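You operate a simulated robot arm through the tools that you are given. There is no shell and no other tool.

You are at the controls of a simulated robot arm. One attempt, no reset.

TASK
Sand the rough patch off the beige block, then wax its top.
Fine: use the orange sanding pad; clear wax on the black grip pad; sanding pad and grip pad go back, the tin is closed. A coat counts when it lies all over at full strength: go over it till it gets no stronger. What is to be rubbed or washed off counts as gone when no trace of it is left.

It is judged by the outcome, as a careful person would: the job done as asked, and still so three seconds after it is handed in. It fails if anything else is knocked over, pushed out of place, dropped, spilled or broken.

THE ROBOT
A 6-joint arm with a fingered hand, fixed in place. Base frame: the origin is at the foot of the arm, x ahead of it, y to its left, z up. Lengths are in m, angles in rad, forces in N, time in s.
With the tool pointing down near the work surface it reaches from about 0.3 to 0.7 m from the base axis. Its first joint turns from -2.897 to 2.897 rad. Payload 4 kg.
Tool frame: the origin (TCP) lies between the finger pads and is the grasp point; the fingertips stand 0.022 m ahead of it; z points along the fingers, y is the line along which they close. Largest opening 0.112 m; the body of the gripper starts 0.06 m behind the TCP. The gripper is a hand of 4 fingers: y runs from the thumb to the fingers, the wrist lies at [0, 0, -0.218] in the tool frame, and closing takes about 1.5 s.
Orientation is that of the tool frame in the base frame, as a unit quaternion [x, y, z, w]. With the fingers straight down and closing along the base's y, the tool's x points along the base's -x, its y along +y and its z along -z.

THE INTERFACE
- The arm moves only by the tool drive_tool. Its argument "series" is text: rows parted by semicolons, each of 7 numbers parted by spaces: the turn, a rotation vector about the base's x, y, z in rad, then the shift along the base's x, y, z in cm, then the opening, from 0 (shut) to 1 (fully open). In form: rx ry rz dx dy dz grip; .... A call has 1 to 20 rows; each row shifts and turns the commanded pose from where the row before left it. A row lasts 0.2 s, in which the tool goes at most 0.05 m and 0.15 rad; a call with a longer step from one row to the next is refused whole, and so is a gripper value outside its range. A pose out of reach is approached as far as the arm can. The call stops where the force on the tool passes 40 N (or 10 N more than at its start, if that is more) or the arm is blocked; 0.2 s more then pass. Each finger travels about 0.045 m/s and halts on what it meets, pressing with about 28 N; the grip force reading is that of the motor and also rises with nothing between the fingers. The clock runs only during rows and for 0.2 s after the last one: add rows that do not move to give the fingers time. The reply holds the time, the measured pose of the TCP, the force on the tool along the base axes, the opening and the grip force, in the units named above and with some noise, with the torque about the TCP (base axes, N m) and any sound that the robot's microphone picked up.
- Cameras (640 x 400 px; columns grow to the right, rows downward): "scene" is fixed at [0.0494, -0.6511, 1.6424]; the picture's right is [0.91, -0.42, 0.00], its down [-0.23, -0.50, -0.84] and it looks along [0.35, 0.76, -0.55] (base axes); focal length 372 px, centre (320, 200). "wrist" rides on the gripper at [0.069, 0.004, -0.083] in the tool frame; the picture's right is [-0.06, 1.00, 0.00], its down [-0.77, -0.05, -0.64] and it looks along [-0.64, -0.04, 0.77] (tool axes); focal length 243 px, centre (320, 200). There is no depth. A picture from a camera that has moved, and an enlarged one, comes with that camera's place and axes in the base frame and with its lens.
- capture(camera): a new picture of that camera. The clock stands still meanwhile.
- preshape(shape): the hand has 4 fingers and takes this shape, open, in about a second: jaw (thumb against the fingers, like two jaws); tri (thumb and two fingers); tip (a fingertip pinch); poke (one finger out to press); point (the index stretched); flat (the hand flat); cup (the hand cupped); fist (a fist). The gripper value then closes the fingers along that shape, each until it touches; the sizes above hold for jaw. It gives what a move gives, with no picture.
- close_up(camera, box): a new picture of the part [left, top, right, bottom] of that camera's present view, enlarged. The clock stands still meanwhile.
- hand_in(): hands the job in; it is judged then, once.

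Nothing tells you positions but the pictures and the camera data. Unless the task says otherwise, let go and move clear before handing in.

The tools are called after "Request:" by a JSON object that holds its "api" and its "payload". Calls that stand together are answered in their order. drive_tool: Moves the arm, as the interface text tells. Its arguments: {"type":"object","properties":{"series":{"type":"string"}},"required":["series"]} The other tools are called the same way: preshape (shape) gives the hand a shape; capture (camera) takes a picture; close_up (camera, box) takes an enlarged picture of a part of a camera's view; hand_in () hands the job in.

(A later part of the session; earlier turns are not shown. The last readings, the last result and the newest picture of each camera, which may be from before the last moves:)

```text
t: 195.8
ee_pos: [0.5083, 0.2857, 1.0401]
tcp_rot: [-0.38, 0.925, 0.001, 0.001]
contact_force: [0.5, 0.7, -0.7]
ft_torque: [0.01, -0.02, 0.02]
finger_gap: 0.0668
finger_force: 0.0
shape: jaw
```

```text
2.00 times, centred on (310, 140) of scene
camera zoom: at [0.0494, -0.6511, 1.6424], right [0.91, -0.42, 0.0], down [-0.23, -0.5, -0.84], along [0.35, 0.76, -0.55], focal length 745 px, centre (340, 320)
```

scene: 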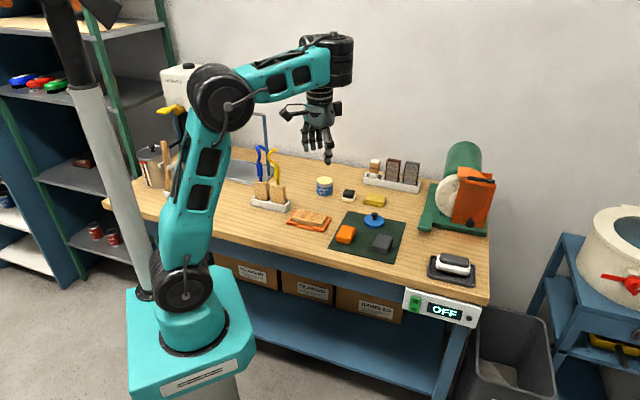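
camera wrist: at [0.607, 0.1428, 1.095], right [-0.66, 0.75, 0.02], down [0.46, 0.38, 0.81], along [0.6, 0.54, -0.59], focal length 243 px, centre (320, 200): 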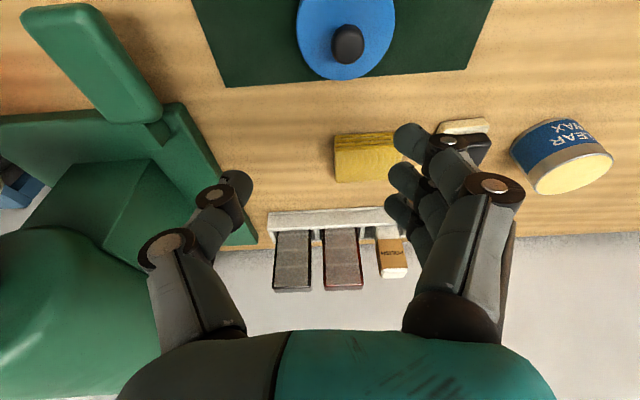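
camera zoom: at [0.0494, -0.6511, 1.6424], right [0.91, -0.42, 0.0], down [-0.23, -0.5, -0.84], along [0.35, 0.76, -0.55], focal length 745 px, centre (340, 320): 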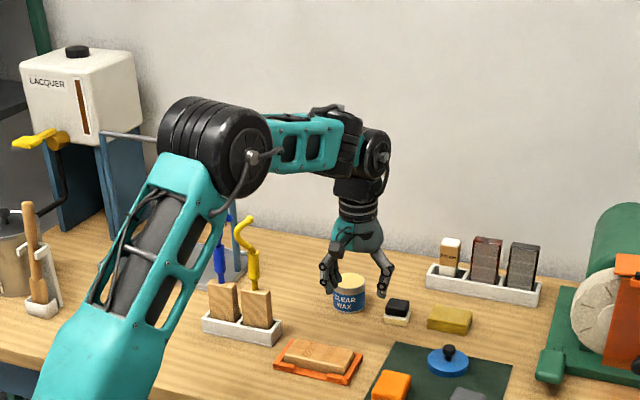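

The wrist is back in its normal configuration. I'll set the tilt here, then travel to the lid, yawing so the tilt stays radial.

Request:
{"api": "drive_tool", "payload": {"series": "0.085 -0.085 0 0 0 0 0.6; 0.085 -0.085 0 0 0 0 0.6; 0 0 0 0 0 0 0.6"}}

Request:
{"api": "drive_tool", "payload": {"series": "0 0 -0.12 3.0 -2.3 -0.7 0.6; 0 0 -0.12 3.0 -2.3 -0.7 0.6; 0 0 -0.12 3.0 -2.3 -0.7 0.6; 0 0 -0.12 3.0 -2.3 -0.7 0.6; 0 0 0 0 0 0 0.6; 0 0 0 0 0 0 0.6"}}

Request:
{"api": "capture", "payload": {"camera": "wrist"}}

Request:
{"api": "close_up", "payload": {"camera": "scene", "box": [335, 160, 415, 240]}}

```text
t: 196.6
ee_pos: [0.5089, 0.2856, 1.0401]
tcp_rot: [-0.378, 0.918, 0.047, 0.112]
contact_force: [-0.4, 0.3, 0.1]
ft_torque: [-0.01, 0.0, -0.01]
finger_gap: 0.067
finger_force: 0.0
shape: jaw
```

```text
t: 198.0
ee_pos: [0.6317, 0.1923, 1.0129]
tcp_rot: [-0.148, 0.982, 0.019, 0.12]
contact_force: [-0.2, -0.3, 0.1]
ft_torque: [0.0, 0.02, 0.02]
finger_gap: 0.0669
finger_force: 0.1
shape: jaw
```

```text
taken
camera wrist: at [0.5484, 0.1704, 1.0774], right [-0.24, 0.97, 0.02], down [0.58, 0.13, 0.81], along [0.78, 0.2, -0.59], focal length 243 px, centre (320, 200)
```

wrist: 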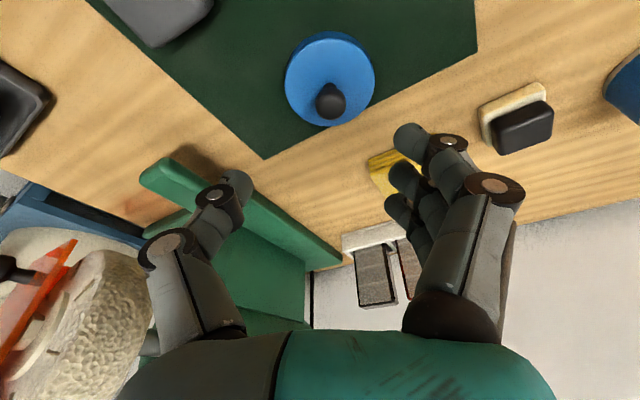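

```text
5.00 times, centred on (375, 200) of scene
camera zoom: at [0.0494, -0.6511, 1.6424], right [0.91, -0.42, 0.0], down [-0.23, -0.5, -0.84], along [0.35, 0.76, -0.55], focal length 1862 px, centre (45, 200)
```

zoom: 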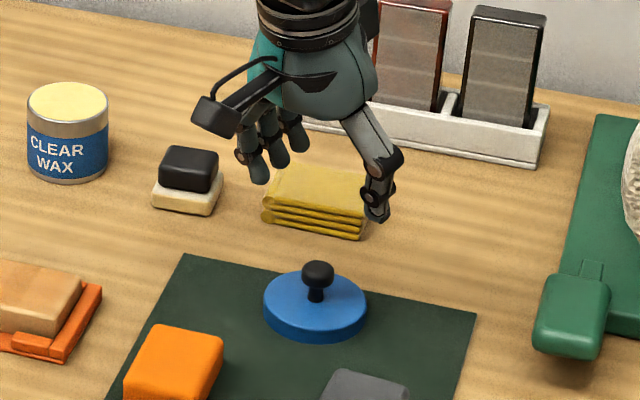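

The hand is above the lid. From the wrist view the knob is at about (0.638, 0.200). I'll align and lower part way.

Request:
{"api": "drive_tool", "payload": {"series": "0 0 0 0.6 0.75 -2 0.6; 0 0 0 0 0 -2 0.6; 0 0 0 0 0 -2 0.6; 0 0 0 0 0 0 0.6; 0 0 0 0 0 0 0.6"}}

Request:
{"api": "capture", "payload": {"camera": "wrist"}}

Request:
{"api": "close_up", "payload": {"camera": "scene", "box": [345, 185, 405, 235]}}

```text
t: 199.2
ee_pos: [0.6366, 0.2009, 0.9518]
tcp_rot: [-0.149, 0.981, 0.019, 0.12]
contact_force: [0.0, 0.3, 0.3]
ft_torque: [0.02, -0.02, 0.04]
finger_gap: 0.067
finger_force: 0.1
shape: jaw
```

```text
taken
camera wrist: at [0.5522, 0.1782, 1.0173], right [-0.24, 0.97, 0.02], down [0.58, 0.13, 0.81], along [0.78, 0.2, -0.59], focal length 243 px, centre (320, 200)
```

wrist: 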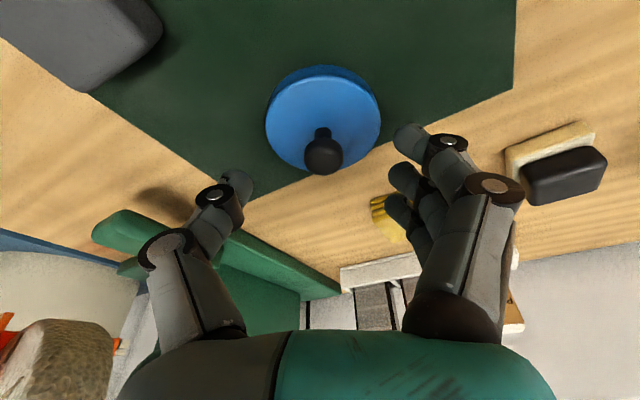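

```text
8.00 times, centred on (375, 210) of scene
camera zoom: at [0.0494, -0.6511, 1.6424], right [0.91, -0.42, 0.0], down [-0.23, -0.5, -0.84], along [0.35, 0.76, -0.55], focal length 2979 px, centre (-120, 120)
```

zoom: 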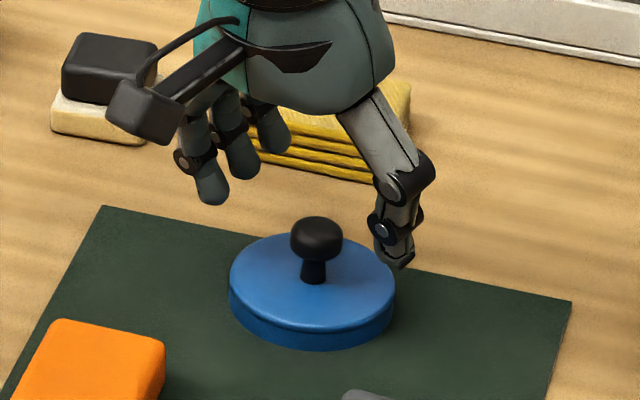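

Request:
{"api": "drive_tool", "payload": {"series": "0 0 0 0.35 0.12 -1.2 0.55; 0 0 0 0 0 -1 0.5; 0 0 0 0 0 -0.4 0.5; 0 0 0 0 0 0 0.5; 0 0 0 0 0 0 0.5"}}

Request:
{"api": "capture", "payload": {"camera": "wrist"}}

Request:
{"api": "close_up", "payload": {"camera": "scene", "box": [345, 185, 405, 235]}}

```text
t: 200.4
ee_pos: [0.6399, 0.2017, 0.9256]
tcp_rot: [-0.149, 0.981, 0.019, 0.119]
contact_force: [0.5, 0.0, 0.3]
ft_torque: [-0.01, 0.0, -0.06]
finger_gap: 0.0566
finger_force: 0.0
shape: jaw
```

```text
taken
camera wrist: at [0.5563, 0.1797, 0.9909], right [-0.24, 0.97, 0.02], down [0.58, 0.13, 0.81], along [0.78, 0.2, -0.59], focal length 243 px, centre (320, 200)
```

wrist: 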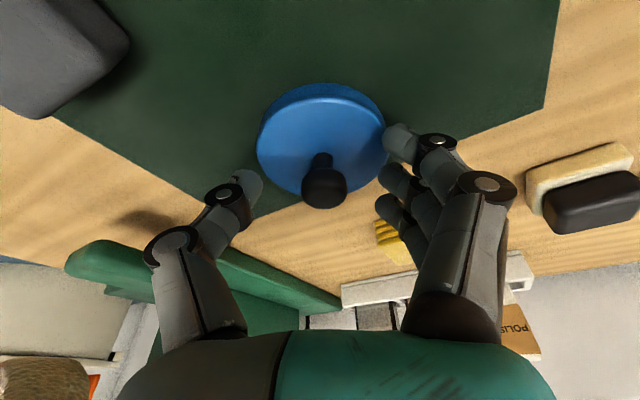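

```text
8.00 times, centred on (375, 210) of scene
camera zoom: at [0.0494, -0.6511, 1.6424], right [0.91, -0.42, 0.0], down [-0.23, -0.5, -0.84], along [0.35, 0.76, -0.55], focal length 2979 px, centre (-120, 120)
```

zoom: 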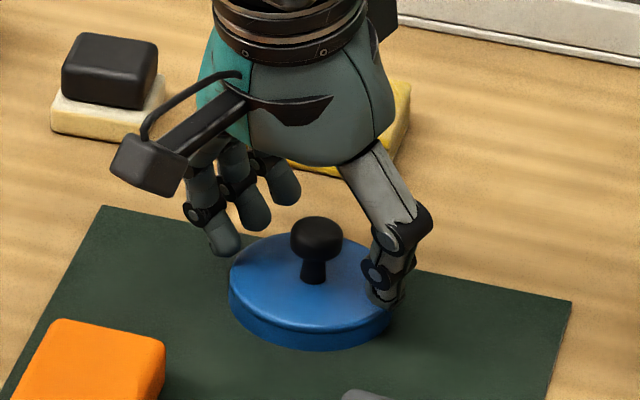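

Well aligned with the knob between thumb and fingers. Closing slowly.

Request:
{"api": "drive_tool", "payload": {"series": "0 0 0 0.1 0.05 0 0.4; 0 0 0 0 0 0 0.32; 0 0 0 0 0 0 0.25; 0 0 0 0 0 0 0.18; 0 0 0 0 0 0 0.1; 0 0 0 0 0 0 0; 0 0 0 0 0 0 0; 0 0 0 0 0 0 0; 0 0 0 0 0 0 0"}}

Request:
{"api": "capture", "payload": {"camera": "wrist"}}

Request:
{"api": "close_up", "payload": {"camera": "scene", "box": [345, 185, 405, 235]}}

```text
t: 202.4
ee_pos: [0.6413, 0.2024, 0.9262]
tcp_rot: [-0.149, 0.981, 0.019, 0.119]
contact_force: [-0.9, -0.3, 0.3]
ft_torque: [0.02, -0.01, -0.02]
finger_gap: 0.0
finger_force: 28.3
shape: jaw
```

```text
taken
camera wrist: at [0.5573, 0.1805, 0.9913], right [-0.24, 0.97, 0.02], down [0.58, 0.13, 0.81], along [0.78, 0.2, -0.59], focal length 243 px, centre (320, 200)
```

wrist: 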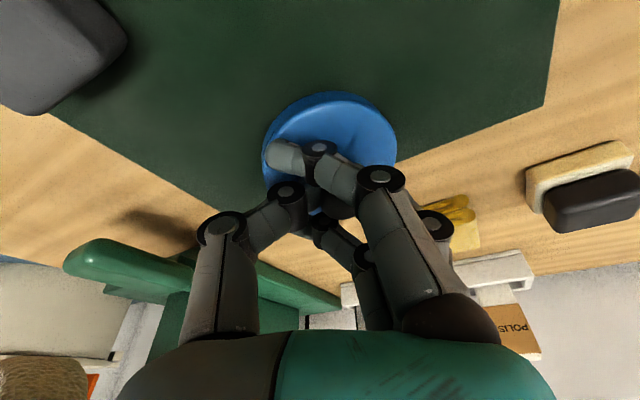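

```text
8.00 times, centred on (375, 210) of scene
camera zoom: at [0.0494, -0.6511, 1.6424], right [0.91, -0.42, 0.0], down [-0.23, -0.5, -0.84], along [0.35, 0.76, -0.55], focal length 2979 px, centre (-120, 120)
```

zoom: 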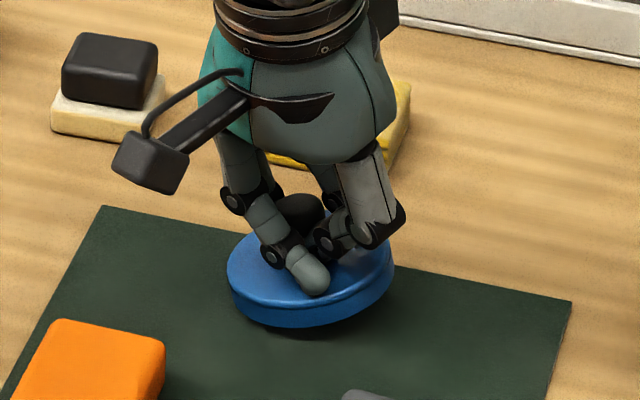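

The jaw grip wrapped the index finger in front of the knob and tipped the lid, so this isn't a clean hold. I'll open, let it settle, rise, and try the fingertip pinch shape.

Request:
{"api": "drive_tool", "payload": {"series": "0 0 0 0 0 0 0.15; 0 0 0 0 0 0 0.3; 0 0 0 0 0 0 0.4; 0 0 0 0 0 0 0.5; 0 0 0 0 0 0 0.6; 0 0 0 0 0 0 0.6; 0 0 0 0 0 0 0.6"}}

Request:
{"api": "close_up", "payload": {"camera": "scene", "box": [345, 185, 405, 235]}}

```text
t: 204.0
ee_pos: [0.6417, 0.2018, 0.9269]
tcp_rot: [-0.149, 0.981, 0.018, 0.119]
contact_force: [-0.8, 0.4, 0.9]
ft_torque: [-0.02, 0.0, 0.01]
finger_gap: 0.0668
finger_force: 0.2
shape: jaw
```

```text
8.00 times, centred on (375, 210) of scene
camera zoom: at [0.0494, -0.6511, 1.6424], right [0.91, -0.42, 0.0], down [-0.23, -0.5, -0.84], along [0.35, 0.76, -0.55], focal length 2979 px, centre (-120, 120)
```

zoom: 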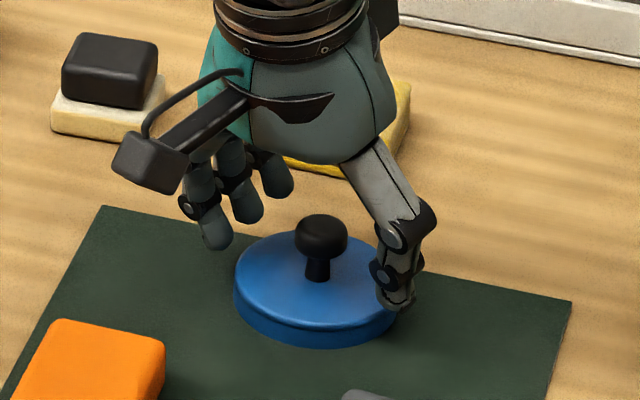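

Request:
{"api": "drive_tool", "payload": {"series": "0 0 0 0 0 2 0.6; 0 0 0 0 0 3 0.6; 0 0 0 0 0 2 0.6; 0 0 0 0 0 0 0.6"}}

Request:
{"api": "preshape", "payload": {"shape": "tip"}}

Request:
{"api": "capture", "payload": {"camera": "wrist"}}

Request:
{"api": "close_up", "payload": {"camera": "scene", "box": [335, 160, 415, 235]}}

```text
t: 205.0
ee_pos: [0.6405, 0.2015, 0.9954]
tcp_rot: [-0.149, 0.981, 0.019, 0.12]
contact_force: [-0.2, 0.1, 0.0]
ft_torque: [-0.02, -0.03, 0.02]
finger_gap: 0.0667
finger_force: 0.2
shape: jaw
```

```text
t: 205.9
ee_pos: [0.6417, 0.2013, 0.9952]
tcp_rot: [-0.148, 0.981, 0.019, 0.12]
contact_force: [0.3, -0.1, -0.5]
ft_torque: [0.01, 0.01, 0.01]
finger_gap: 0.112
finger_force: 0.1
shape: tip
```

```text
taken
camera wrist: at [0.5576, 0.1793, 1.0599], right [-0.24, 0.97, 0.02], down [0.58, 0.13, 0.81], along [0.78, 0.2, -0.59], focal length 243 px, centre (320, 200)
```

wrist: 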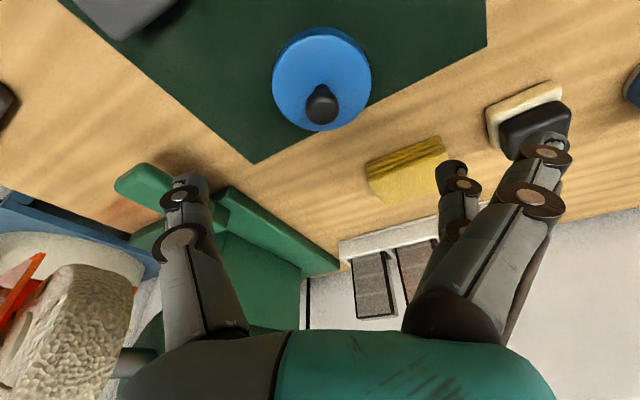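

```text
5.33 times, centred on (375, 198) of scene
camera zoom: at [0.0494, -0.6511, 1.6424], right [0.91, -0.42, 0.0], down [-0.23, -0.5, -0.84], along [0.35, 0.76, -0.55], focal length 1986 px, centre (27, 213)
```

zoom: 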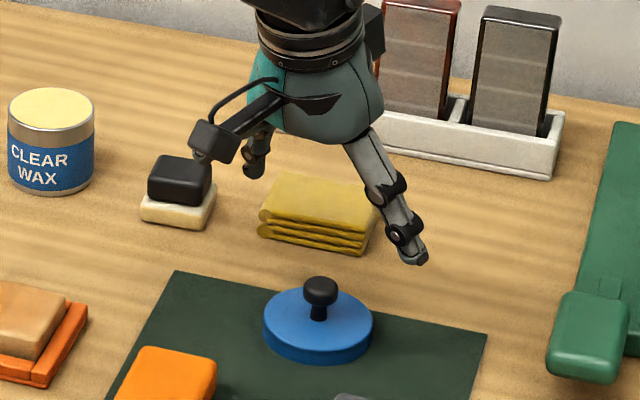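

In this shape the thumb opposes a single finger, and the other two stay back. I'll test-close it in the air to see where the tips meet.

Request:
{"api": "drive_tool", "payload": {"series": "0 0 0 0 0 0 0.6; 0 0 0 0 0 0 0.4; 0 0 0 0 0 0 0.25; 0 0 0 0 0 0 0.25; 0 0 0 0 0 0 0.25; 0 0 0 0 0 0 0.25"}}

Request:
{"api": "capture", "payload": {"camera": "wrist"}}

Request:
{"api": "close_up", "payload": {"camera": "scene", "box": [335, 160, 415, 235]}}

```text
t: 207.3
ee_pos: [0.6419, 0.2018, 0.9948]
tcp_rot: [-0.149, 0.981, 0.019, 0.121]
contact_force: [0.3, -0.4, 0.2]
ft_torque: [0.01, -0.04, -0.02]
finger_gap: 0.0285
finger_force: 0.1
shape: tip
```

```text
taken
camera wrist: at [0.5576, 0.1793, 1.0599], right [-0.24, 0.97, 0.02], down [0.58, 0.13, 0.81], along [0.78, 0.2, -0.59], focal length 243 px, centre (320, 200)
```

wrist: 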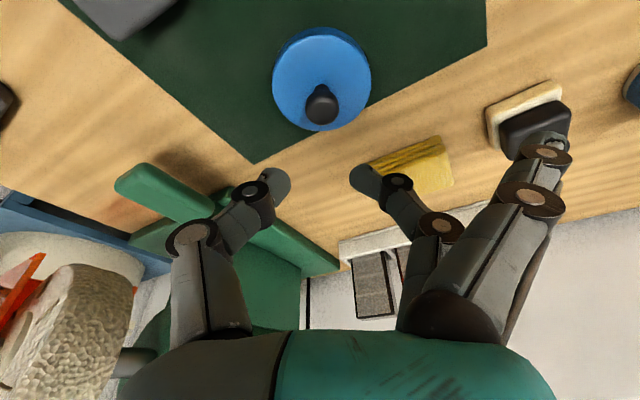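

```text
5.33 times, centred on (375, 198) of scene
camera zoom: at [0.0494, -0.6511, 1.6424], right [0.91, -0.42, 0.0], down [-0.23, -0.5, -0.84], along [0.35, 0.76, -0.55], focal length 1986 px, centre (27, 213)
```

zoom: 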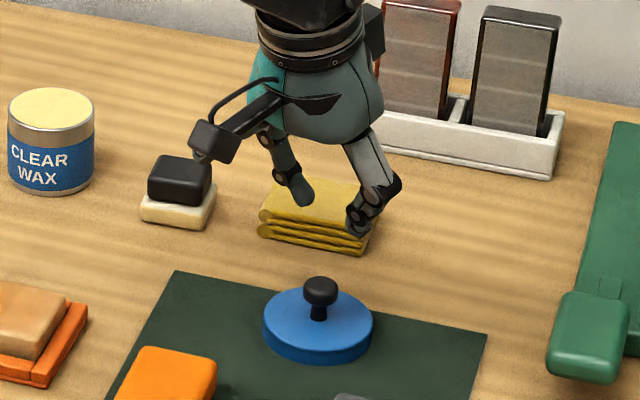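

The tips meet neatly on the centre line. I'll reopen, descend around the knob and pinch it.

Request:
{"api": "drive_tool", "payload": {"series": "0 0 0 0.05 0.15 -1 0.6; 0 0 0 0 0 -2 0.6; 0 0 0 0 0 -2 0.6; 0 0 0 0 0 -1.5 0.6; 0 0 0 0 0 -0.75 0.6; 0 0 0 0 0 0 0.6; 0 0 0 0 0 0 0.6"}}

Request:
{"api": "capture", "payload": {"camera": "wrist"}}

Request:
{"api": "close_up", "payload": {"camera": "scene", "box": [345, 185, 405, 235]}}

```text
t: 208.9
ee_pos: [0.6414, 0.2057, 0.9247]
tcp_rot: [-0.149, 0.981, 0.019, 0.119]
contact_force: [-0.3, 1.0, 0.1]
ft_torque: [-0.02, -0.01, -0.02]
finger_gap: 0.0668
finger_force: 0.0
shape: tip
```

```text
taken
camera wrist: at [0.5581, 0.1827, 0.9897], right [-0.24, 0.97, 0.02], down [0.58, 0.13, 0.81], along [0.78, 0.2, -0.59], focal length 243 px, centre (320, 200)
```

wrist: 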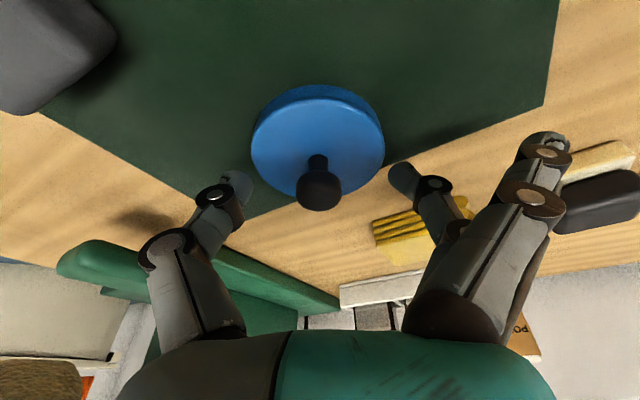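

```text
8.00 times, centred on (375, 210) of scene
camera zoom: at [0.0494, -0.6511, 1.6424], right [0.91, -0.42, 0.0], down [-0.23, -0.5, -0.84], along [0.35, 0.76, -0.55], focal length 2979 px, centre (-120, 120)
```

zoom: 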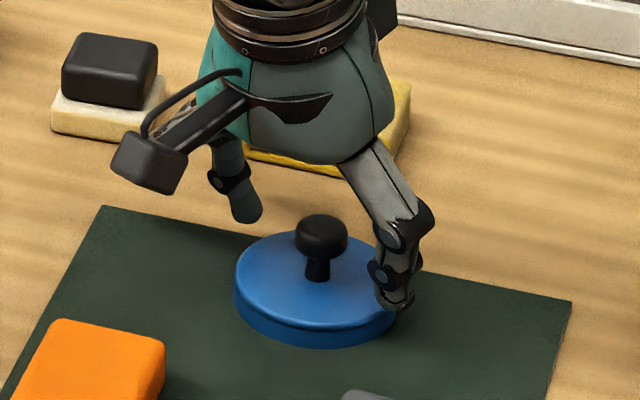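

Request:
{"api": "drive_tool", "payload": {"series": "0 0 0 0.35 0.1 -0.15 0.5; 0 0 0 0 0 0 0.35; 0 0 0 0 0 0 0.28; 0 0 0 0 0 0 0.2; 0 0 0 0 0 0 0.1; 0 0 0 0 0 0 0; 0 0 0 0 0 0 0; 0 0 0 0 0 0 0"}}

Request:
{"api": "capture", "payload": {"camera": "wrist"}}

Request:
{"api": "close_up", "payload": {"camera": "scene", "box": [345, 185, 405, 235]}}

```text
t: 210.7
ee_pos: [0.6452, 0.2055, 0.9238]
tcp_rot: [-0.148, 0.981, 0.019, 0.12]
contact_force: [-0.1, 0.1, -0.4]
ft_torque: [0.0, 0.0, 0.05]
finger_gap: 0.0044
finger_force: 27.8
shape: tip
```

```text
taken
camera wrist: at [0.5616, 0.1833, 0.9884], right [-0.24, 0.97, 0.02], down [0.58, 0.13, 0.81], along [0.78, 0.2, -0.59], focal length 243 px, centre (320, 200)
```

wrist: 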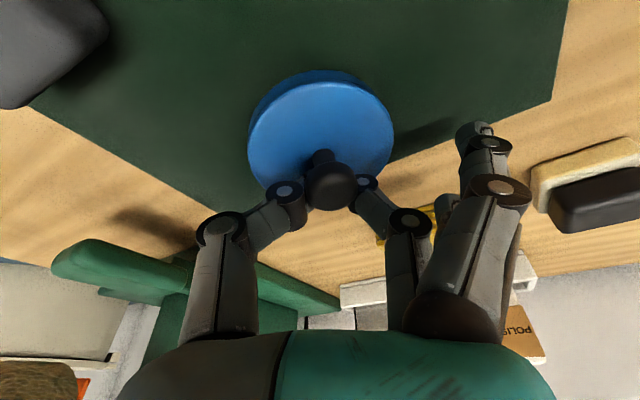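

```text
8.00 times, centred on (375, 210) of scene
camera zoom: at [0.0494, -0.6511, 1.6424], right [0.91, -0.42, 0.0], down [-0.23, -0.5, -0.84], along [0.35, 0.76, -0.55], focal length 2979 px, centre (-120, 120)
```

zoom: 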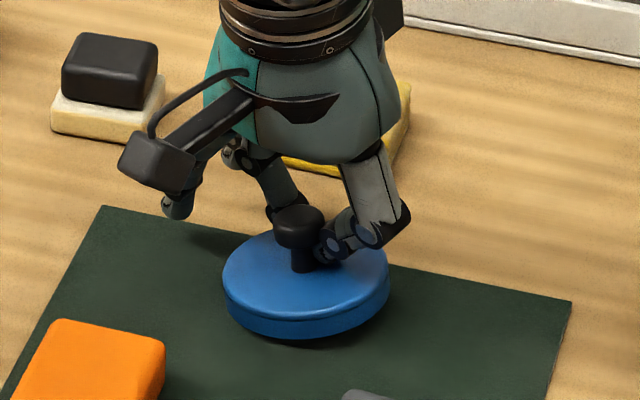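

The pinch has the knob's stem. I'll lift a little to see how the lid hangs.

Request:
{"api": "drive_tool", "payload": {"series": "0 0 0 0 0 0.5 0; 0 0 0 0 0 1 0; 0 0 0 0 0 2 0; 0 0 0 0 0 2 0; 0 0 0 0 0 0 0; 0 0 0 0 0 0 0"}}

Request:
{"api": "capture", "payload": {"camera": "wrist"}}

Request:
{"api": "close_up", "payload": {"camera": "scene", "box": [345, 175, 405, 225]}}

```text
t: 212.1
ee_pos: [0.6434, 0.2047, 0.9777]
tcp_rot: [-0.148, 0.982, 0.018, 0.119]
contact_force: [0.6, 0.3, 0.2]
ft_torque: [-0.02, -0.01, -0.01]
finger_gap: 0.0043
finger_force: 28.0
shape: tip
```

```text
taken
camera wrist: at [0.5603, 0.1826, 1.0432], right [-0.24, 0.97, 0.02], down [0.58, 0.13, 0.81], along [0.78, 0.2, -0.59], focal length 243 px, centre (320, 200)
```

wrist: 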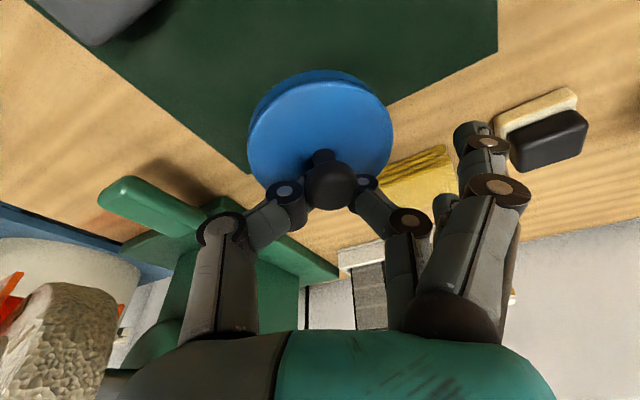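

```text
8.00 times, centred on (375, 200) of scene
camera zoom: at [0.0494, -0.6511, 1.6424], right [0.91, -0.42, 0.0], down [-0.23, -0.5, -0.84], along [0.35, 0.76, -0.55], focal length 2979 px, centre (-120, 200)
```

zoom: 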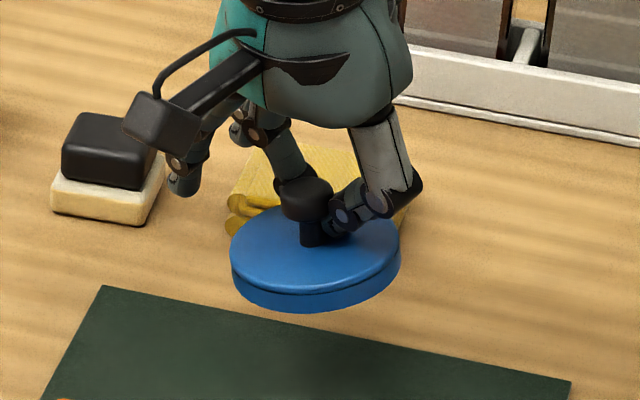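

The lid is held securely, with its far side slightly high. I'll raise it above the tin's rim and carry it round towards the tin, yawing so the tilt stays radial.

Request:
{"api": "drive_tool", "payload": {"series": "0 0 0 -0.5 -0.1 1.5 0; 0 0 0 -0.5 -0.1 1.3 0; 0 0 0 0 0 0 0; 0 0 0.06 -0.8 4 0 0; 0 0 0.06 -0.8 4 0 0; 0 0 0.06 -0.8 4 0 0; 0 0 0.06 -0.8 4 0 0; 0 0 0.06 -0.8 4 0 0; 0 0 0.06 -0.6 2 0 0; 0 0 0 0 0 0 0; 0 0 0 0 0 0 0"}}

Request:
{"api": "capture", "payload": {"camera": "wrist"}}

Request:
{"api": "close_up", "payload": {"camera": "scene", "box": [295, 145, 375, 210]}}

```text
t: 214.5
ee_pos: [0.5886, 0.4244, 1.0061]
tcp_rot: [-0.323, 0.939, 0.04, 0.113]
contact_force: [0.1, -0.7, 0.4]
ft_torque: [0.02, 0.0, 0.01]
finger_gap: 0.0038
finger_force: 28.5
shape: tip
```

```text
taken
camera wrist: at [0.5181, 0.3737, 1.071], right [-0.56, 0.83, 0.02], down [0.49, 0.32, 0.81], along [0.66, 0.46, -0.59], focal length 243 px, centre (320, 200)
```

wrist: 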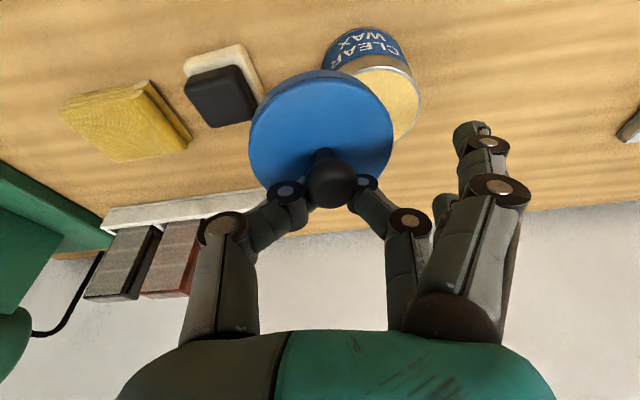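

```text
6.15 times, centred on (335, 178) of scene
camera zoom: at [0.0494, -0.6511, 1.6424], right [0.91, -0.42, 0.0], down [-0.23, -0.5, -0.84], along [0.35, 0.76, -0.55], focal length 2292 px, centre (228, 338)
```

zoom: 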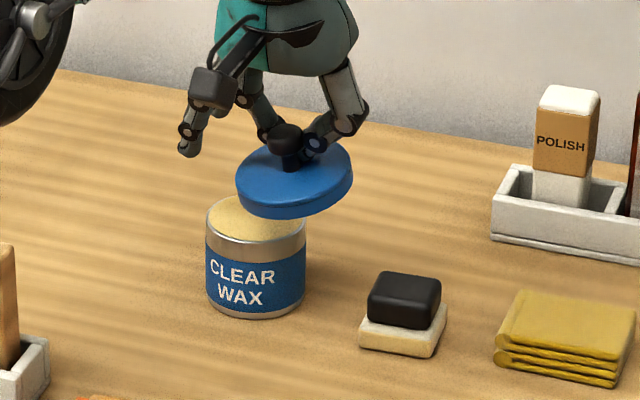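

Request:
{"api": "drive_tool", "payload": {"series": "0 0 0 -0.4 1.4 0 0; 0 0 0 -0.4 1.4 0 0; 0 0 0 0 0 0 0; 0 0 0 0 0 0 0"}}

Request:
{"api": "capture", "payload": {"camera": "wrist"}}

Request:
{"api": "close_up", "payload": {"camera": "scene", "box": [295, 145, 355, 205]}}

```text
t: 215.5
ee_pos: [0.5811, 0.4527, 1.006]
tcp_rot: [-0.322, 0.939, 0.041, 0.114]
contact_force: [-0.4, 0.1, 0.1]
ft_torque: [0.01, 0.0, 0.0]
finger_gap: 0.0037
finger_force: 27.7
shape: tip
```

```text
taken
camera wrist: at [0.5097, 0.4018, 1.0707], right [-0.56, 0.83, 0.02], down [0.49, 0.32, 0.81], along [0.66, 0.46, -0.59], focal length 243 px, centre (320, 200)
```

wrist: 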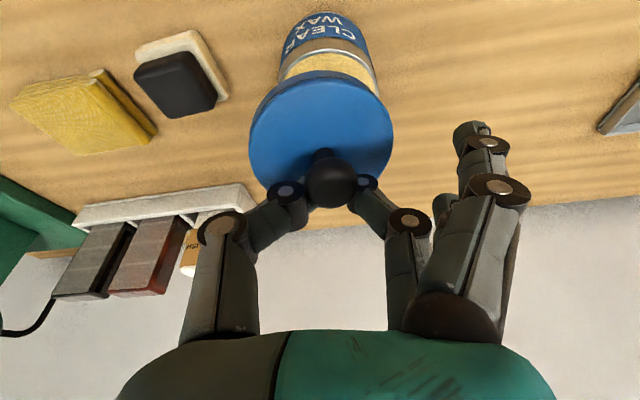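

```text
6.67 times, centred on (325, 175) of scene
camera zoom: at [0.0494, -0.6511, 1.6424], right [0.91, -0.42, 0.0], down [-0.23, -0.5, -0.84], along [0.35, 0.76, -0.55], focal length 2482 px, centre (287, 367)
```

zoom: 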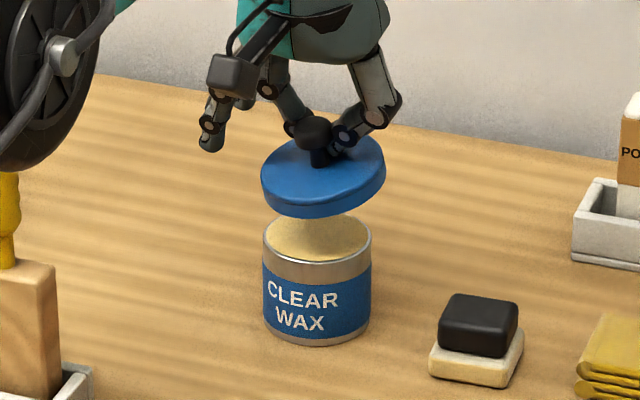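

The lid is nearly above the tin, but I'm close to the reach limit. I'll lower to just above the rim, add a touch of tilt, then make the last small outward shift.

Request:
{"api": "drive_tool", "payload": {"series": "0 0 0 0 0 -1 0; 0.019 -0.023 0 0 0 -0.8 0; 0 0 0 0.15 0.5 0 0; 0 0 0 0.15 0.4 0 0; 0 0 0 0 0 0 0; 0 0 0 0 0 0 0"}}

Request:
{"api": "capture", "payload": {"camera": "wrist"}}

Request:
{"api": "close_up", "payload": {"camera": "scene", "box": [300, 155, 350, 205]}}

```text
t: 216.9
ee_pos: [0.5826, 0.4597, 0.9881]
tcp_rot: [-0.321, 0.937, 0.045, 0.128]
contact_force: [-0.3, -0.1, -1.3]
ft_torque: [0.05, -0.02, 0.0]
finger_gap: 0.0038
finger_force: 28.4
shape: tip
```

```text
taken
camera wrist: at [0.5114, 0.4083, 1.0497], right [-0.56, 0.83, 0.02], down [0.48, 0.31, 0.82], along [0.68, 0.47, -0.57], focal length 243 px, centre (320, 200)
```

wrist: 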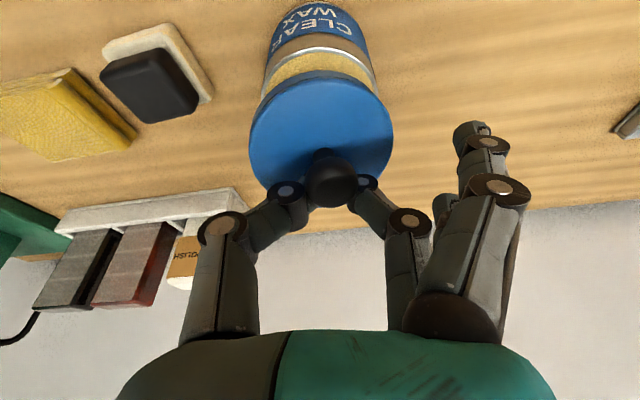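

```text
8.00 times, centred on (325, 180) of scene
camera zoom: at [0.0494, -0.6511, 1.6424], right [0.91, -0.42, 0.0], down [-0.23, -0.5, -0.84], along [0.35, 0.76, -0.55], focal length 2979 px, centre (280, 360)
```

zoom: 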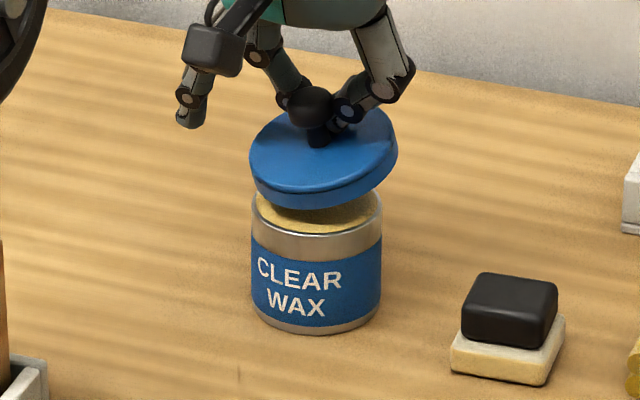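

Alignment is within about 3 mm. One small correction, then a slow lowering.

Request:
{"api": "drive_tool", "payload": {"series": "0 0 0 0.2 0.25 -0.3 0; 0 0 0 0 0 -0.4 0; 0 0 0 0 0 -0.3 0; 0 0 0 0 0 0 0; 0 0 0 0 0 0 0"}}

Request:
{"api": "close_up", "payload": {"camera": "scene", "box": [300, 155, 350, 205]}}

Request:
{"api": "capture", "payload": {"camera": "wrist"}}

```text
t: 218.1
ee_pos: [0.5849, 0.4637, 0.978]
tcp_rot: [-0.321, 0.937, 0.045, 0.129]
contact_force: [0.7, 0.6, 1.3]
ft_torque: [-0.01, 0.06, 0.0]
finger_gap: 0.0039
finger_force: 28.6
shape: tip
```

```text
8.00 times, centred on (325, 180) of scene
camera zoom: at [0.0494, -0.6511, 1.6424], right [0.91, -0.42, 0.0], down [-0.23, -0.5, -0.84], along [0.35, 0.76, -0.55], focal length 2979 px, centre (280, 360)
```

zoom: 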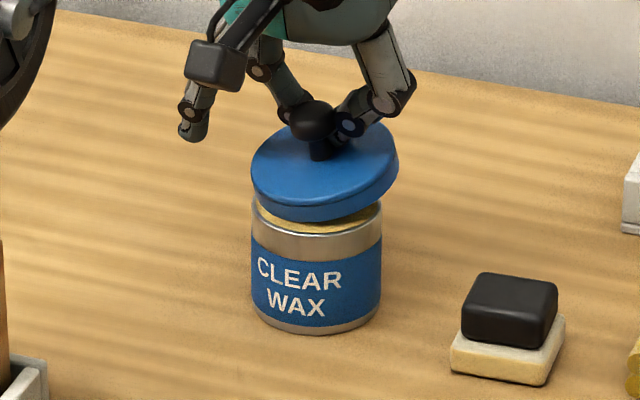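

```text
taken
camera wrist: at [0.5136, 0.4112, 1.0404], right [-0.56, 0.83, 0.02], down [0.48, 0.31, 0.82], along [0.68, 0.47, -0.57], focal length 243 px, centre (320, 200)
```

wrist: 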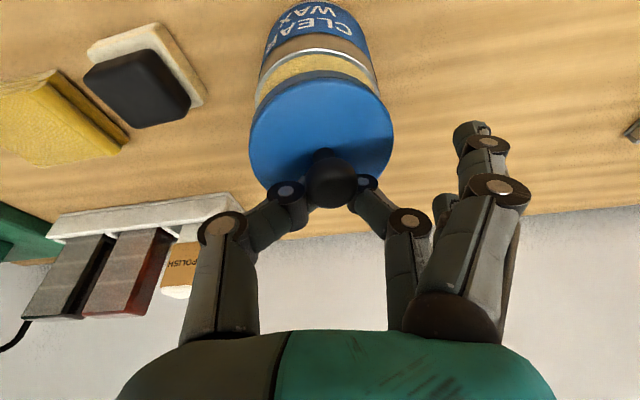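

The lid is about 4–5 mm too far out, so its near edge would land inside the rim. I'll raise a bit, shift back, and check again.

Request:
{"api": "drive_tool", "payload": {"series": "0 0 0 0 0 0.6 0; 0 0 0 -0.42 -0.25 0 0; 0 0 0 0 0 0 0; 0 0 0 0 0 0 0"}}

Request:
{"api": "close_up", "payload": {"camera": "scene", "box": [305, 160, 345, 200]}}

Request:
{"api": "close_up", "payload": {"camera": "wrist", "box": [220, 0, 420, 220]}}

```text
t: 219.1
ee_pos: [0.5807, 0.4621, 0.9836]
tcp_rot: [-0.321, 0.937, 0.045, 0.129]
contact_force: [0.3, 0.7, -0.2]
ft_torque: [-0.02, 0.03, 0.04]
finger_gap: 0.0033
finger_force: 27.9
shape: tip
```

```text
10.00 times, centred on (325, 180) of scene
camera zoom: at [0.0494, -0.6511, 1.6424], right [0.91, -0.42, 0.0], down [-0.23, -0.5, -0.84], along [0.35, 0.76, -0.55], focal length 3724 px, centre (270, 400)
```

zoom: 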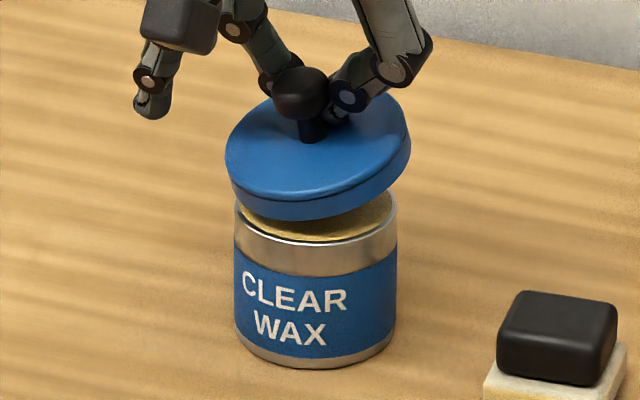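

```text
1.82 times, centred on (320, 110) of wrist
camera zoom: at [0.509, 0.4088, 1.0466], right [-0.56, 0.83, 0.02], down [0.48, 0.31, 0.82], along [0.68, 0.47, -0.57], focal length 441 px, centre (320, 364)
```

zoom: 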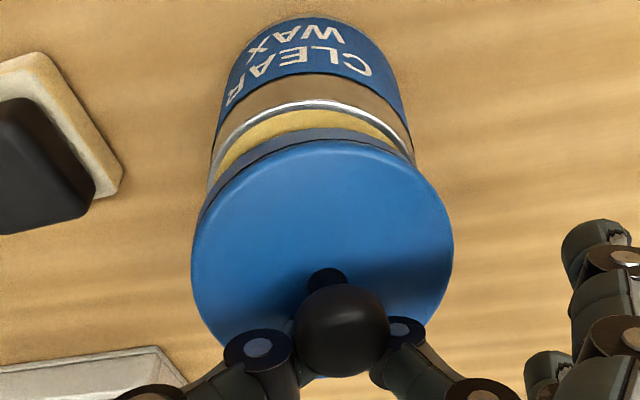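

Working from the lid's edges rather than its apparent centre, the lid is about 7 mm off. I'll shift it by (−3, −6) mm and check.

Request:
{"api": "drive_tool", "payload": {"series": "0 0 0 -0.3 -0.63 0 0; 0 0 0 0 0 0 0; 0 0 0 0 0 0 0"}}

Request:
{"api": "close_up", "payload": {"camera": "scene", "box": [305, 160, 345, 200]}}

Request:
{"api": "close_up", "payload": {"camera": "wrist", "box": [220, 0, 420, 220]}}

```text
t: 219.9
ee_pos: [0.5784, 0.4531, 0.985]
tcp_rot: [-0.32, 0.938, 0.045, 0.129]
contact_force: [-0.4, -0.3, 0.2]
ft_torque: [-0.02, -0.04, -0.03]
finger_gap: 0.0039
finger_force: 28.0
shape: tip
```

```text
10.00 times, centred on (325, 180) of scene
camera zoom: at [0.0494, -0.6511, 1.6424], right [0.91, -0.42, 0.0], down [-0.23, -0.5, -0.84], along [0.35, 0.76, -0.55], focal length 3724 px, centre (270, 400)
```

zoom: 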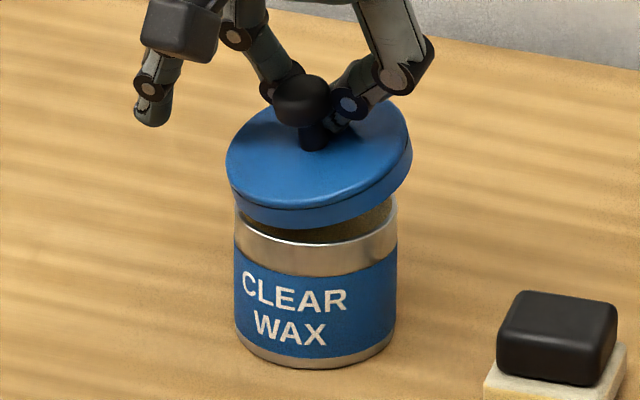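

```text
1.82 times, centred on (320, 110) of wrist
camera zoom: at [0.5065, 0.4026, 1.047], right [-0.56, 0.83, 0.02], down [0.48, 0.31, 0.82], along [0.68, 0.47, -0.57], focal length 441 px, centre (320, 364)
```

zoom: 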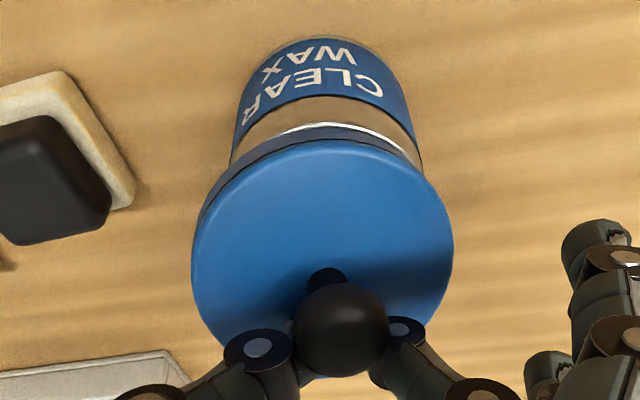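

Now the near edges line up. A 2 mm tweak, then I'll lower in small steps so the rim levels the lid.

Request:
{"api": "drive_tool", "payload": {"series": "0 0 0 -0.25 -0.05 -0.2 0; 0 0 0 0 0 -0.3 0; 0 0 0 0 0 0 0; 0 0 0 0 0 0 0"}}

Request:
{"api": "close_up", "payload": {"camera": "scene", "box": [305, 160, 345, 200]}}

Request:
{"api": "close_up", "payload": {"camera": "wrist", "box": [220, 0, 420, 220]}}

```text
t: 220.9
ee_pos: [0.5759, 0.4537, 0.9802]
tcp_rot: [-0.321, 0.937, 0.045, 0.129]
contact_force: [0.0, 0.1, 0.5]
ft_torque: [-0.01, 0.0, -0.02]
finger_gap: 0.0034
finger_force: 27.7
shape: tip
```

```text
10.00 times, centred on (325, 180) of scene
camera zoom: at [0.0494, -0.6511, 1.6424], right [0.91, -0.42, 0.0], down [-0.23, -0.5, -0.84], along [0.35, 0.76, -0.55], focal length 3724 px, centre (270, 400)
```

zoom: 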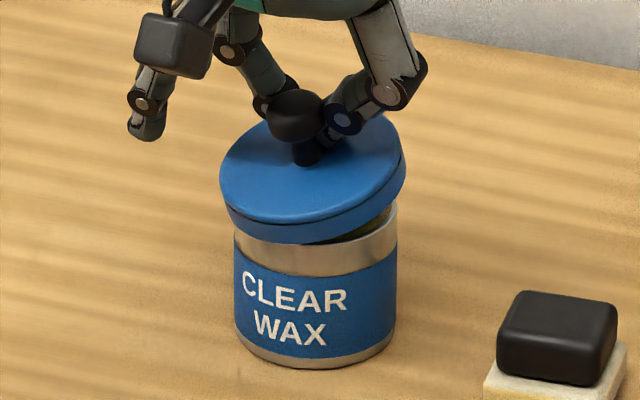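

```text
1.82 times, centred on (320, 110) of wrist
camera zoom: at [0.5037, 0.4022, 1.0415], right [-0.56, 0.83, 0.02], down [0.48, 0.31, 0.82], along [0.68, 0.47, -0.57], focal length 441 px, centre (320, 364)
```

zoom: 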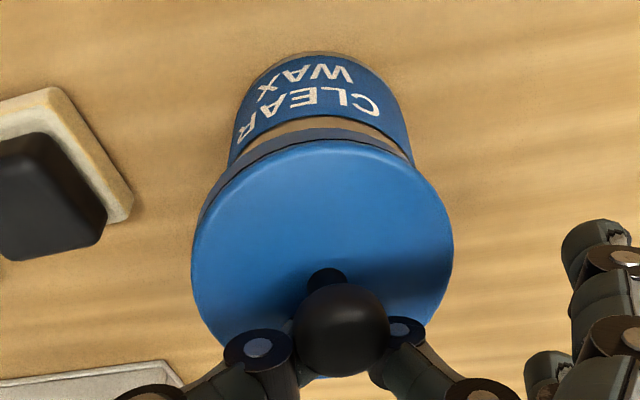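

Request:
{"api": "drive_tool", "payload": {"series": "0 0 0 0.08 0 -0.2 0; 0 0 0 0 0 -0.2 0; 0 0 0 0 0 0 0"}}

Request:
{"api": "close_up", "payload": {"camera": "scene", "box": [305, 160, 345, 200]}}

```text
t: 221.7
ee_pos: [0.5764, 0.4555, 0.9738]
tcp_rot: [-0.321, 0.937, 0.045, 0.128]
contact_force: [0.0, 0.7, -0.6]
ft_torque: [-0.01, 0.01, 0.02]
finger_gap: 0.0036
finger_force: 28.0
shape: tip
```

```text
10.00 times, centred on (325, 180) of scene
camera zoom: at [0.0494, -0.6511, 1.6424], right [0.91, -0.42, 0.0], down [-0.23, -0.5, -0.84], along [0.35, 0.76, -0.55], focal length 3724 px, centre (270, 400)
```

zoom: 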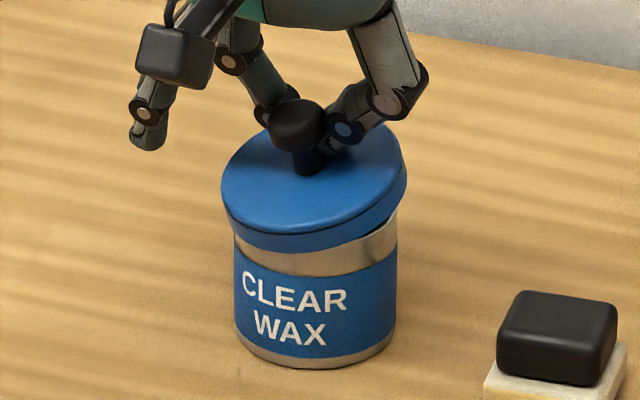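

No contact yet and the lid is settling around the rim. Continuing down in small steps.

Request:
{"api": "drive_tool", "payload": {"series": "0 0 0 0 0 -0.2 0; 0 0 0 0 0 0 0; 0 0 0 0 0 0 0"}}

Request:
{"api": "drive_tool", "payload": {"series": "0 0 0 0 0 -0.2 0; 0 0 0 0 0 0 0; 0 0 0 0 0 0 0"}}

Request:
{"api": "close_up", "payload": {"camera": "scene", "box": [305, 160, 345, 200]}}

```text
t: 222.5
ee_pos: [0.5769, 0.4545, 0.9716]
tcp_rot: [-0.321, 0.937, 0.044, 0.129]
contact_force: [-0.1, 0.2, -0.6]
ft_torque: [0.02, 0.01, -0.03]
finger_gap: 0.0033
finger_force: 27.8
shape: tip
```

```text
t: 223.3
ee_pos: [0.5768, 0.455, 0.9698]
tcp_rot: [-0.321, 0.937, 0.045, 0.128]
contact_force: [-1.3, 0.4, -0.4]
ft_torque: [0.03, 0.02, 0.0]
finger_gap: 0.0034
finger_force: 27.9
shape: tip
```

```text
10.00 times, centred on (325, 180) of scene
camera zoom: at [0.0494, -0.6511, 1.6424], right [0.91, -0.42, 0.0], down [-0.23, -0.5, -0.84], along [0.35, 0.76, -0.55], focal length 3724 px, centre (270, 400)
```

zoom: 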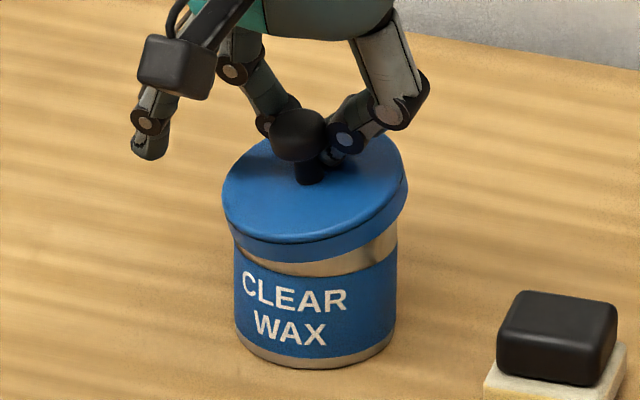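

Request:
{"api": "drive_tool", "payload": {"series": "0 0 0 0 0 -0.2 0; 0 0 0 0 0 0 0; 0 0 0 0 0 0 0"}}

Request:
{"api": "drive_tool", "payload": {"series": "0 0 0 0 0 -0.15 0; 0 0 0 0 0 0 0; 0 0 0 0 0 0 0"}}

Request:
{"api": "close_up", "payload": {"camera": "scene", "box": [305, 160, 345, 200]}}

Request:
{"api": "close_up", "payload": {"camera": "wrist", "box": [220, 0, 420, 220]}}

```text
t: 224.1
ee_pos: [0.5773, 0.4537, 0.9685]
tcp_rot: [-0.321, 0.937, 0.045, 0.128]
contact_force: [0.1, 0.7, 0.2]
ft_torque: [0.03, 0.02, 0.01]
finger_gap: 0.0036
finger_force: 28.1
shape: tip
```

```text
t: 224.9
ee_pos: [0.5763, 0.4537, 0.9678]
tcp_rot: [-0.321, 0.937, 0.045, 0.129]
contact_force: [0.7, 1.1, 2.4]
ft_torque: [0.03, 0.04, 0.03]
finger_gap: 0.0034
finger_force: 28.0
shape: tip
```

```text
10.00 times, centred on (325, 180) of scene
camera zoom: at [0.0494, -0.6511, 1.6424], right [0.91, -0.42, 0.0], down [-0.23, -0.5, -0.84], along [0.35, 0.76, -0.55], focal length 3724 px, centre (270, 400)
```

zoom: 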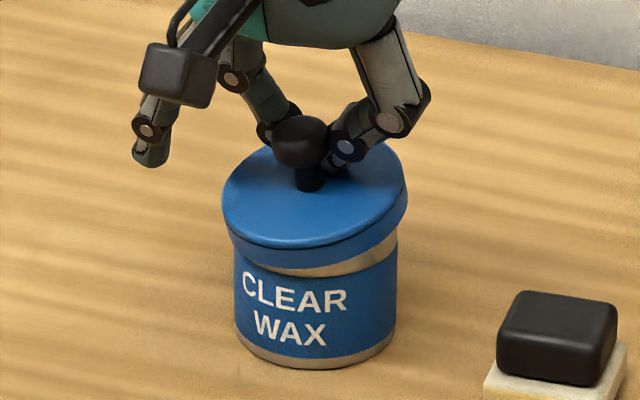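

```text
1.82 times, centred on (320, 110) of wrist
camera zoom: at [0.5051, 0.4019, 1.0299], right [-0.56, 0.83, 0.02], down [0.48, 0.31, 0.82], along [0.68, 0.47, -0.57], focal length 441 px, centre (320, 364)
```

zoom: 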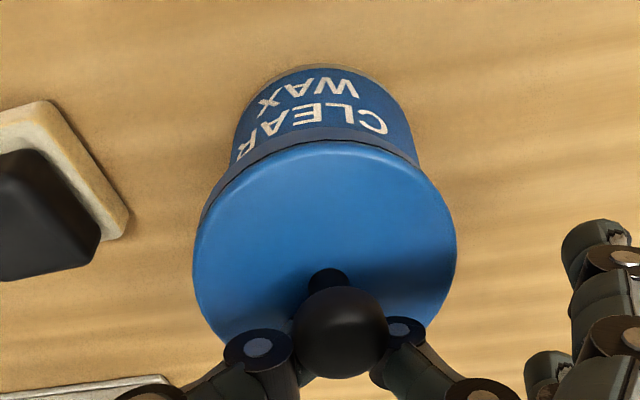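

Contact has begun at the near rim. I'll press gently so the lid levels.

Request:
{"api": "drive_tool", "payload": {"series": "0 0 0 0 0 -0.15 0; 0 0 0 0 0 -0.15 0; 0 0 0 0 0 0 0"}}

Request:
{"api": "close_up", "payload": {"camera": "scene", "box": [305, 160, 345, 200]}}

```text
t: 225.7
ee_pos: [0.5778, 0.4538, 0.9661]
tcp_rot: [-0.321, 0.937, 0.045, 0.13]
contact_force: [2.1, 0.7, 7.7]
ft_torque: [0.06, 0.13, 0.01]
finger_gap: 0.0033
finger_force: 27.9
shape: tip
```

```text
10.00 times, centred on (325, 180) of scene
camera zoom: at [0.0494, -0.6511, 1.6424], right [0.91, -0.42, 0.0], down [-0.23, -0.5, -0.84], along [0.35, 0.76, -0.55], focal length 3724 px, centre (270, 400)
```

zoom: 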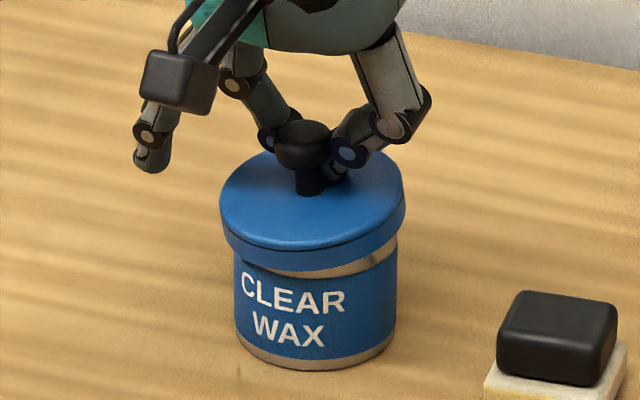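

Request:
{"api": "drive_tool", "payload": {"series": "0 0 0 0.05 0.03 -0.15 0; 0 0 0 0 0 -0.15 0; 0 0 0 0 0 0 0"}}

Request:
{"api": "close_up", "payload": {"camera": "scene", "box": [305, 160, 345, 200]}}

```text
t: 226.5
ee_pos: [0.578, 0.4544, 0.9641]
tcp_rot: [-0.321, 0.937, 0.045, 0.131]
contact_force: [-1.1, -2.5, 29.1]
ft_torque: [0.05, 0.16, 0.06]
finger_gap: 0.0046
finger_force: 28.2
shape: tip
```

```text
10.00 times, centred on (325, 180) of scene
camera zoom: at [0.0494, -0.6511, 1.6424], right [0.91, -0.42, 0.0], down [-0.23, -0.5, -0.84], along [0.35, 0.76, -0.55], focal length 3724 px, centre (270, 400)
```

zoom: 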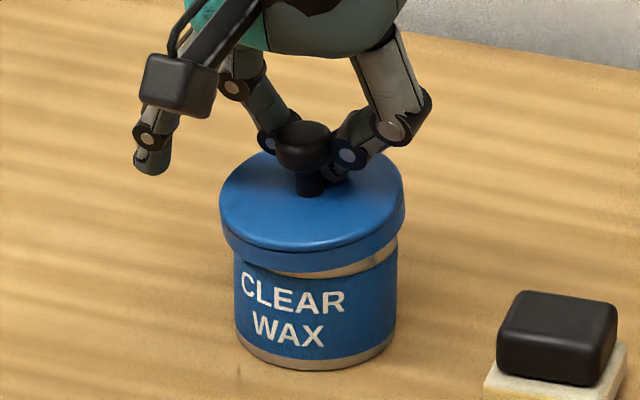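

It's now pressing firmly at 29 N, so I'll ease off and release the knob slowly.

Request:
{"api": "drive_tool", "payload": {"series": "0 0 0 0 0 0.15 0; 0 0 0 0 0 0.05 0.1; 0 0 0 0 0 0 0.2; 0 0 0 0 0 0 0.3; 0 0 0 0 0 0 0.4; 0 0 0 0 0 0 0.5; 0 0 0 0 0 0 0.5; 0 0 0 0 0 0 0.5"}}

Request:
{"api": "close_up", "payload": {"camera": "scene", "box": [305, 160, 345, 200]}}

Request:
{"api": "capture", "payload": {"camera": "wrist"}}

```text
t: 228.3
ee_pos: [0.578, 0.4536, 0.962]
tcp_rot: [-0.321, 0.937, 0.044, 0.128]
contact_force: [1.6, -1.4, 3.1]
ft_torque: [0.08, 0.0, -0.03]
finger_gap: 0.0525
finger_force: 0.0
shape: tip
heard: snap
```

```text
10.00 times, centred on (325, 180) of scene
camera zoom: at [0.0494, -0.6511, 1.6424], right [0.91, -0.42, 0.0], down [-0.23, -0.5, -0.84], along [0.35, 0.76, -0.55], focal length 3724 px, centre (270, 400)
```

zoom: 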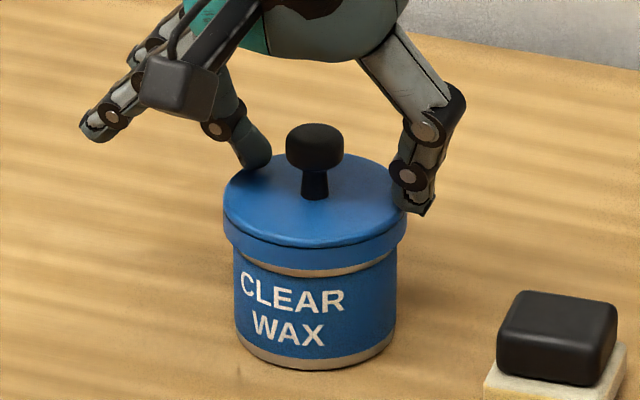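

```text
taken
camera wrist: at [0.5051, 0.4021, 1.0247], right [-0.56, 0.83, 0.02], down [0.48, 0.31, 0.82], along [0.67, 0.47, -0.57], focal length 243 px, centre (320, 200)
```

wrist: 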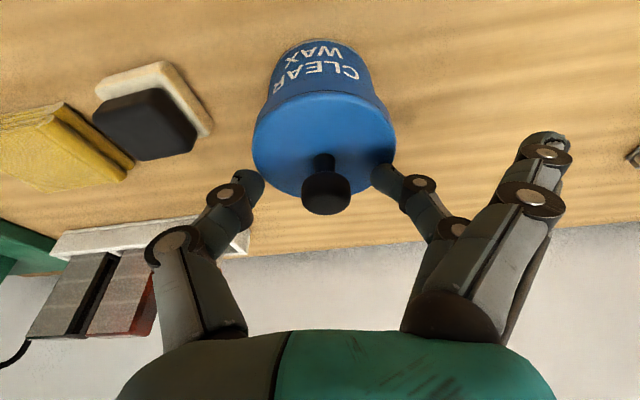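

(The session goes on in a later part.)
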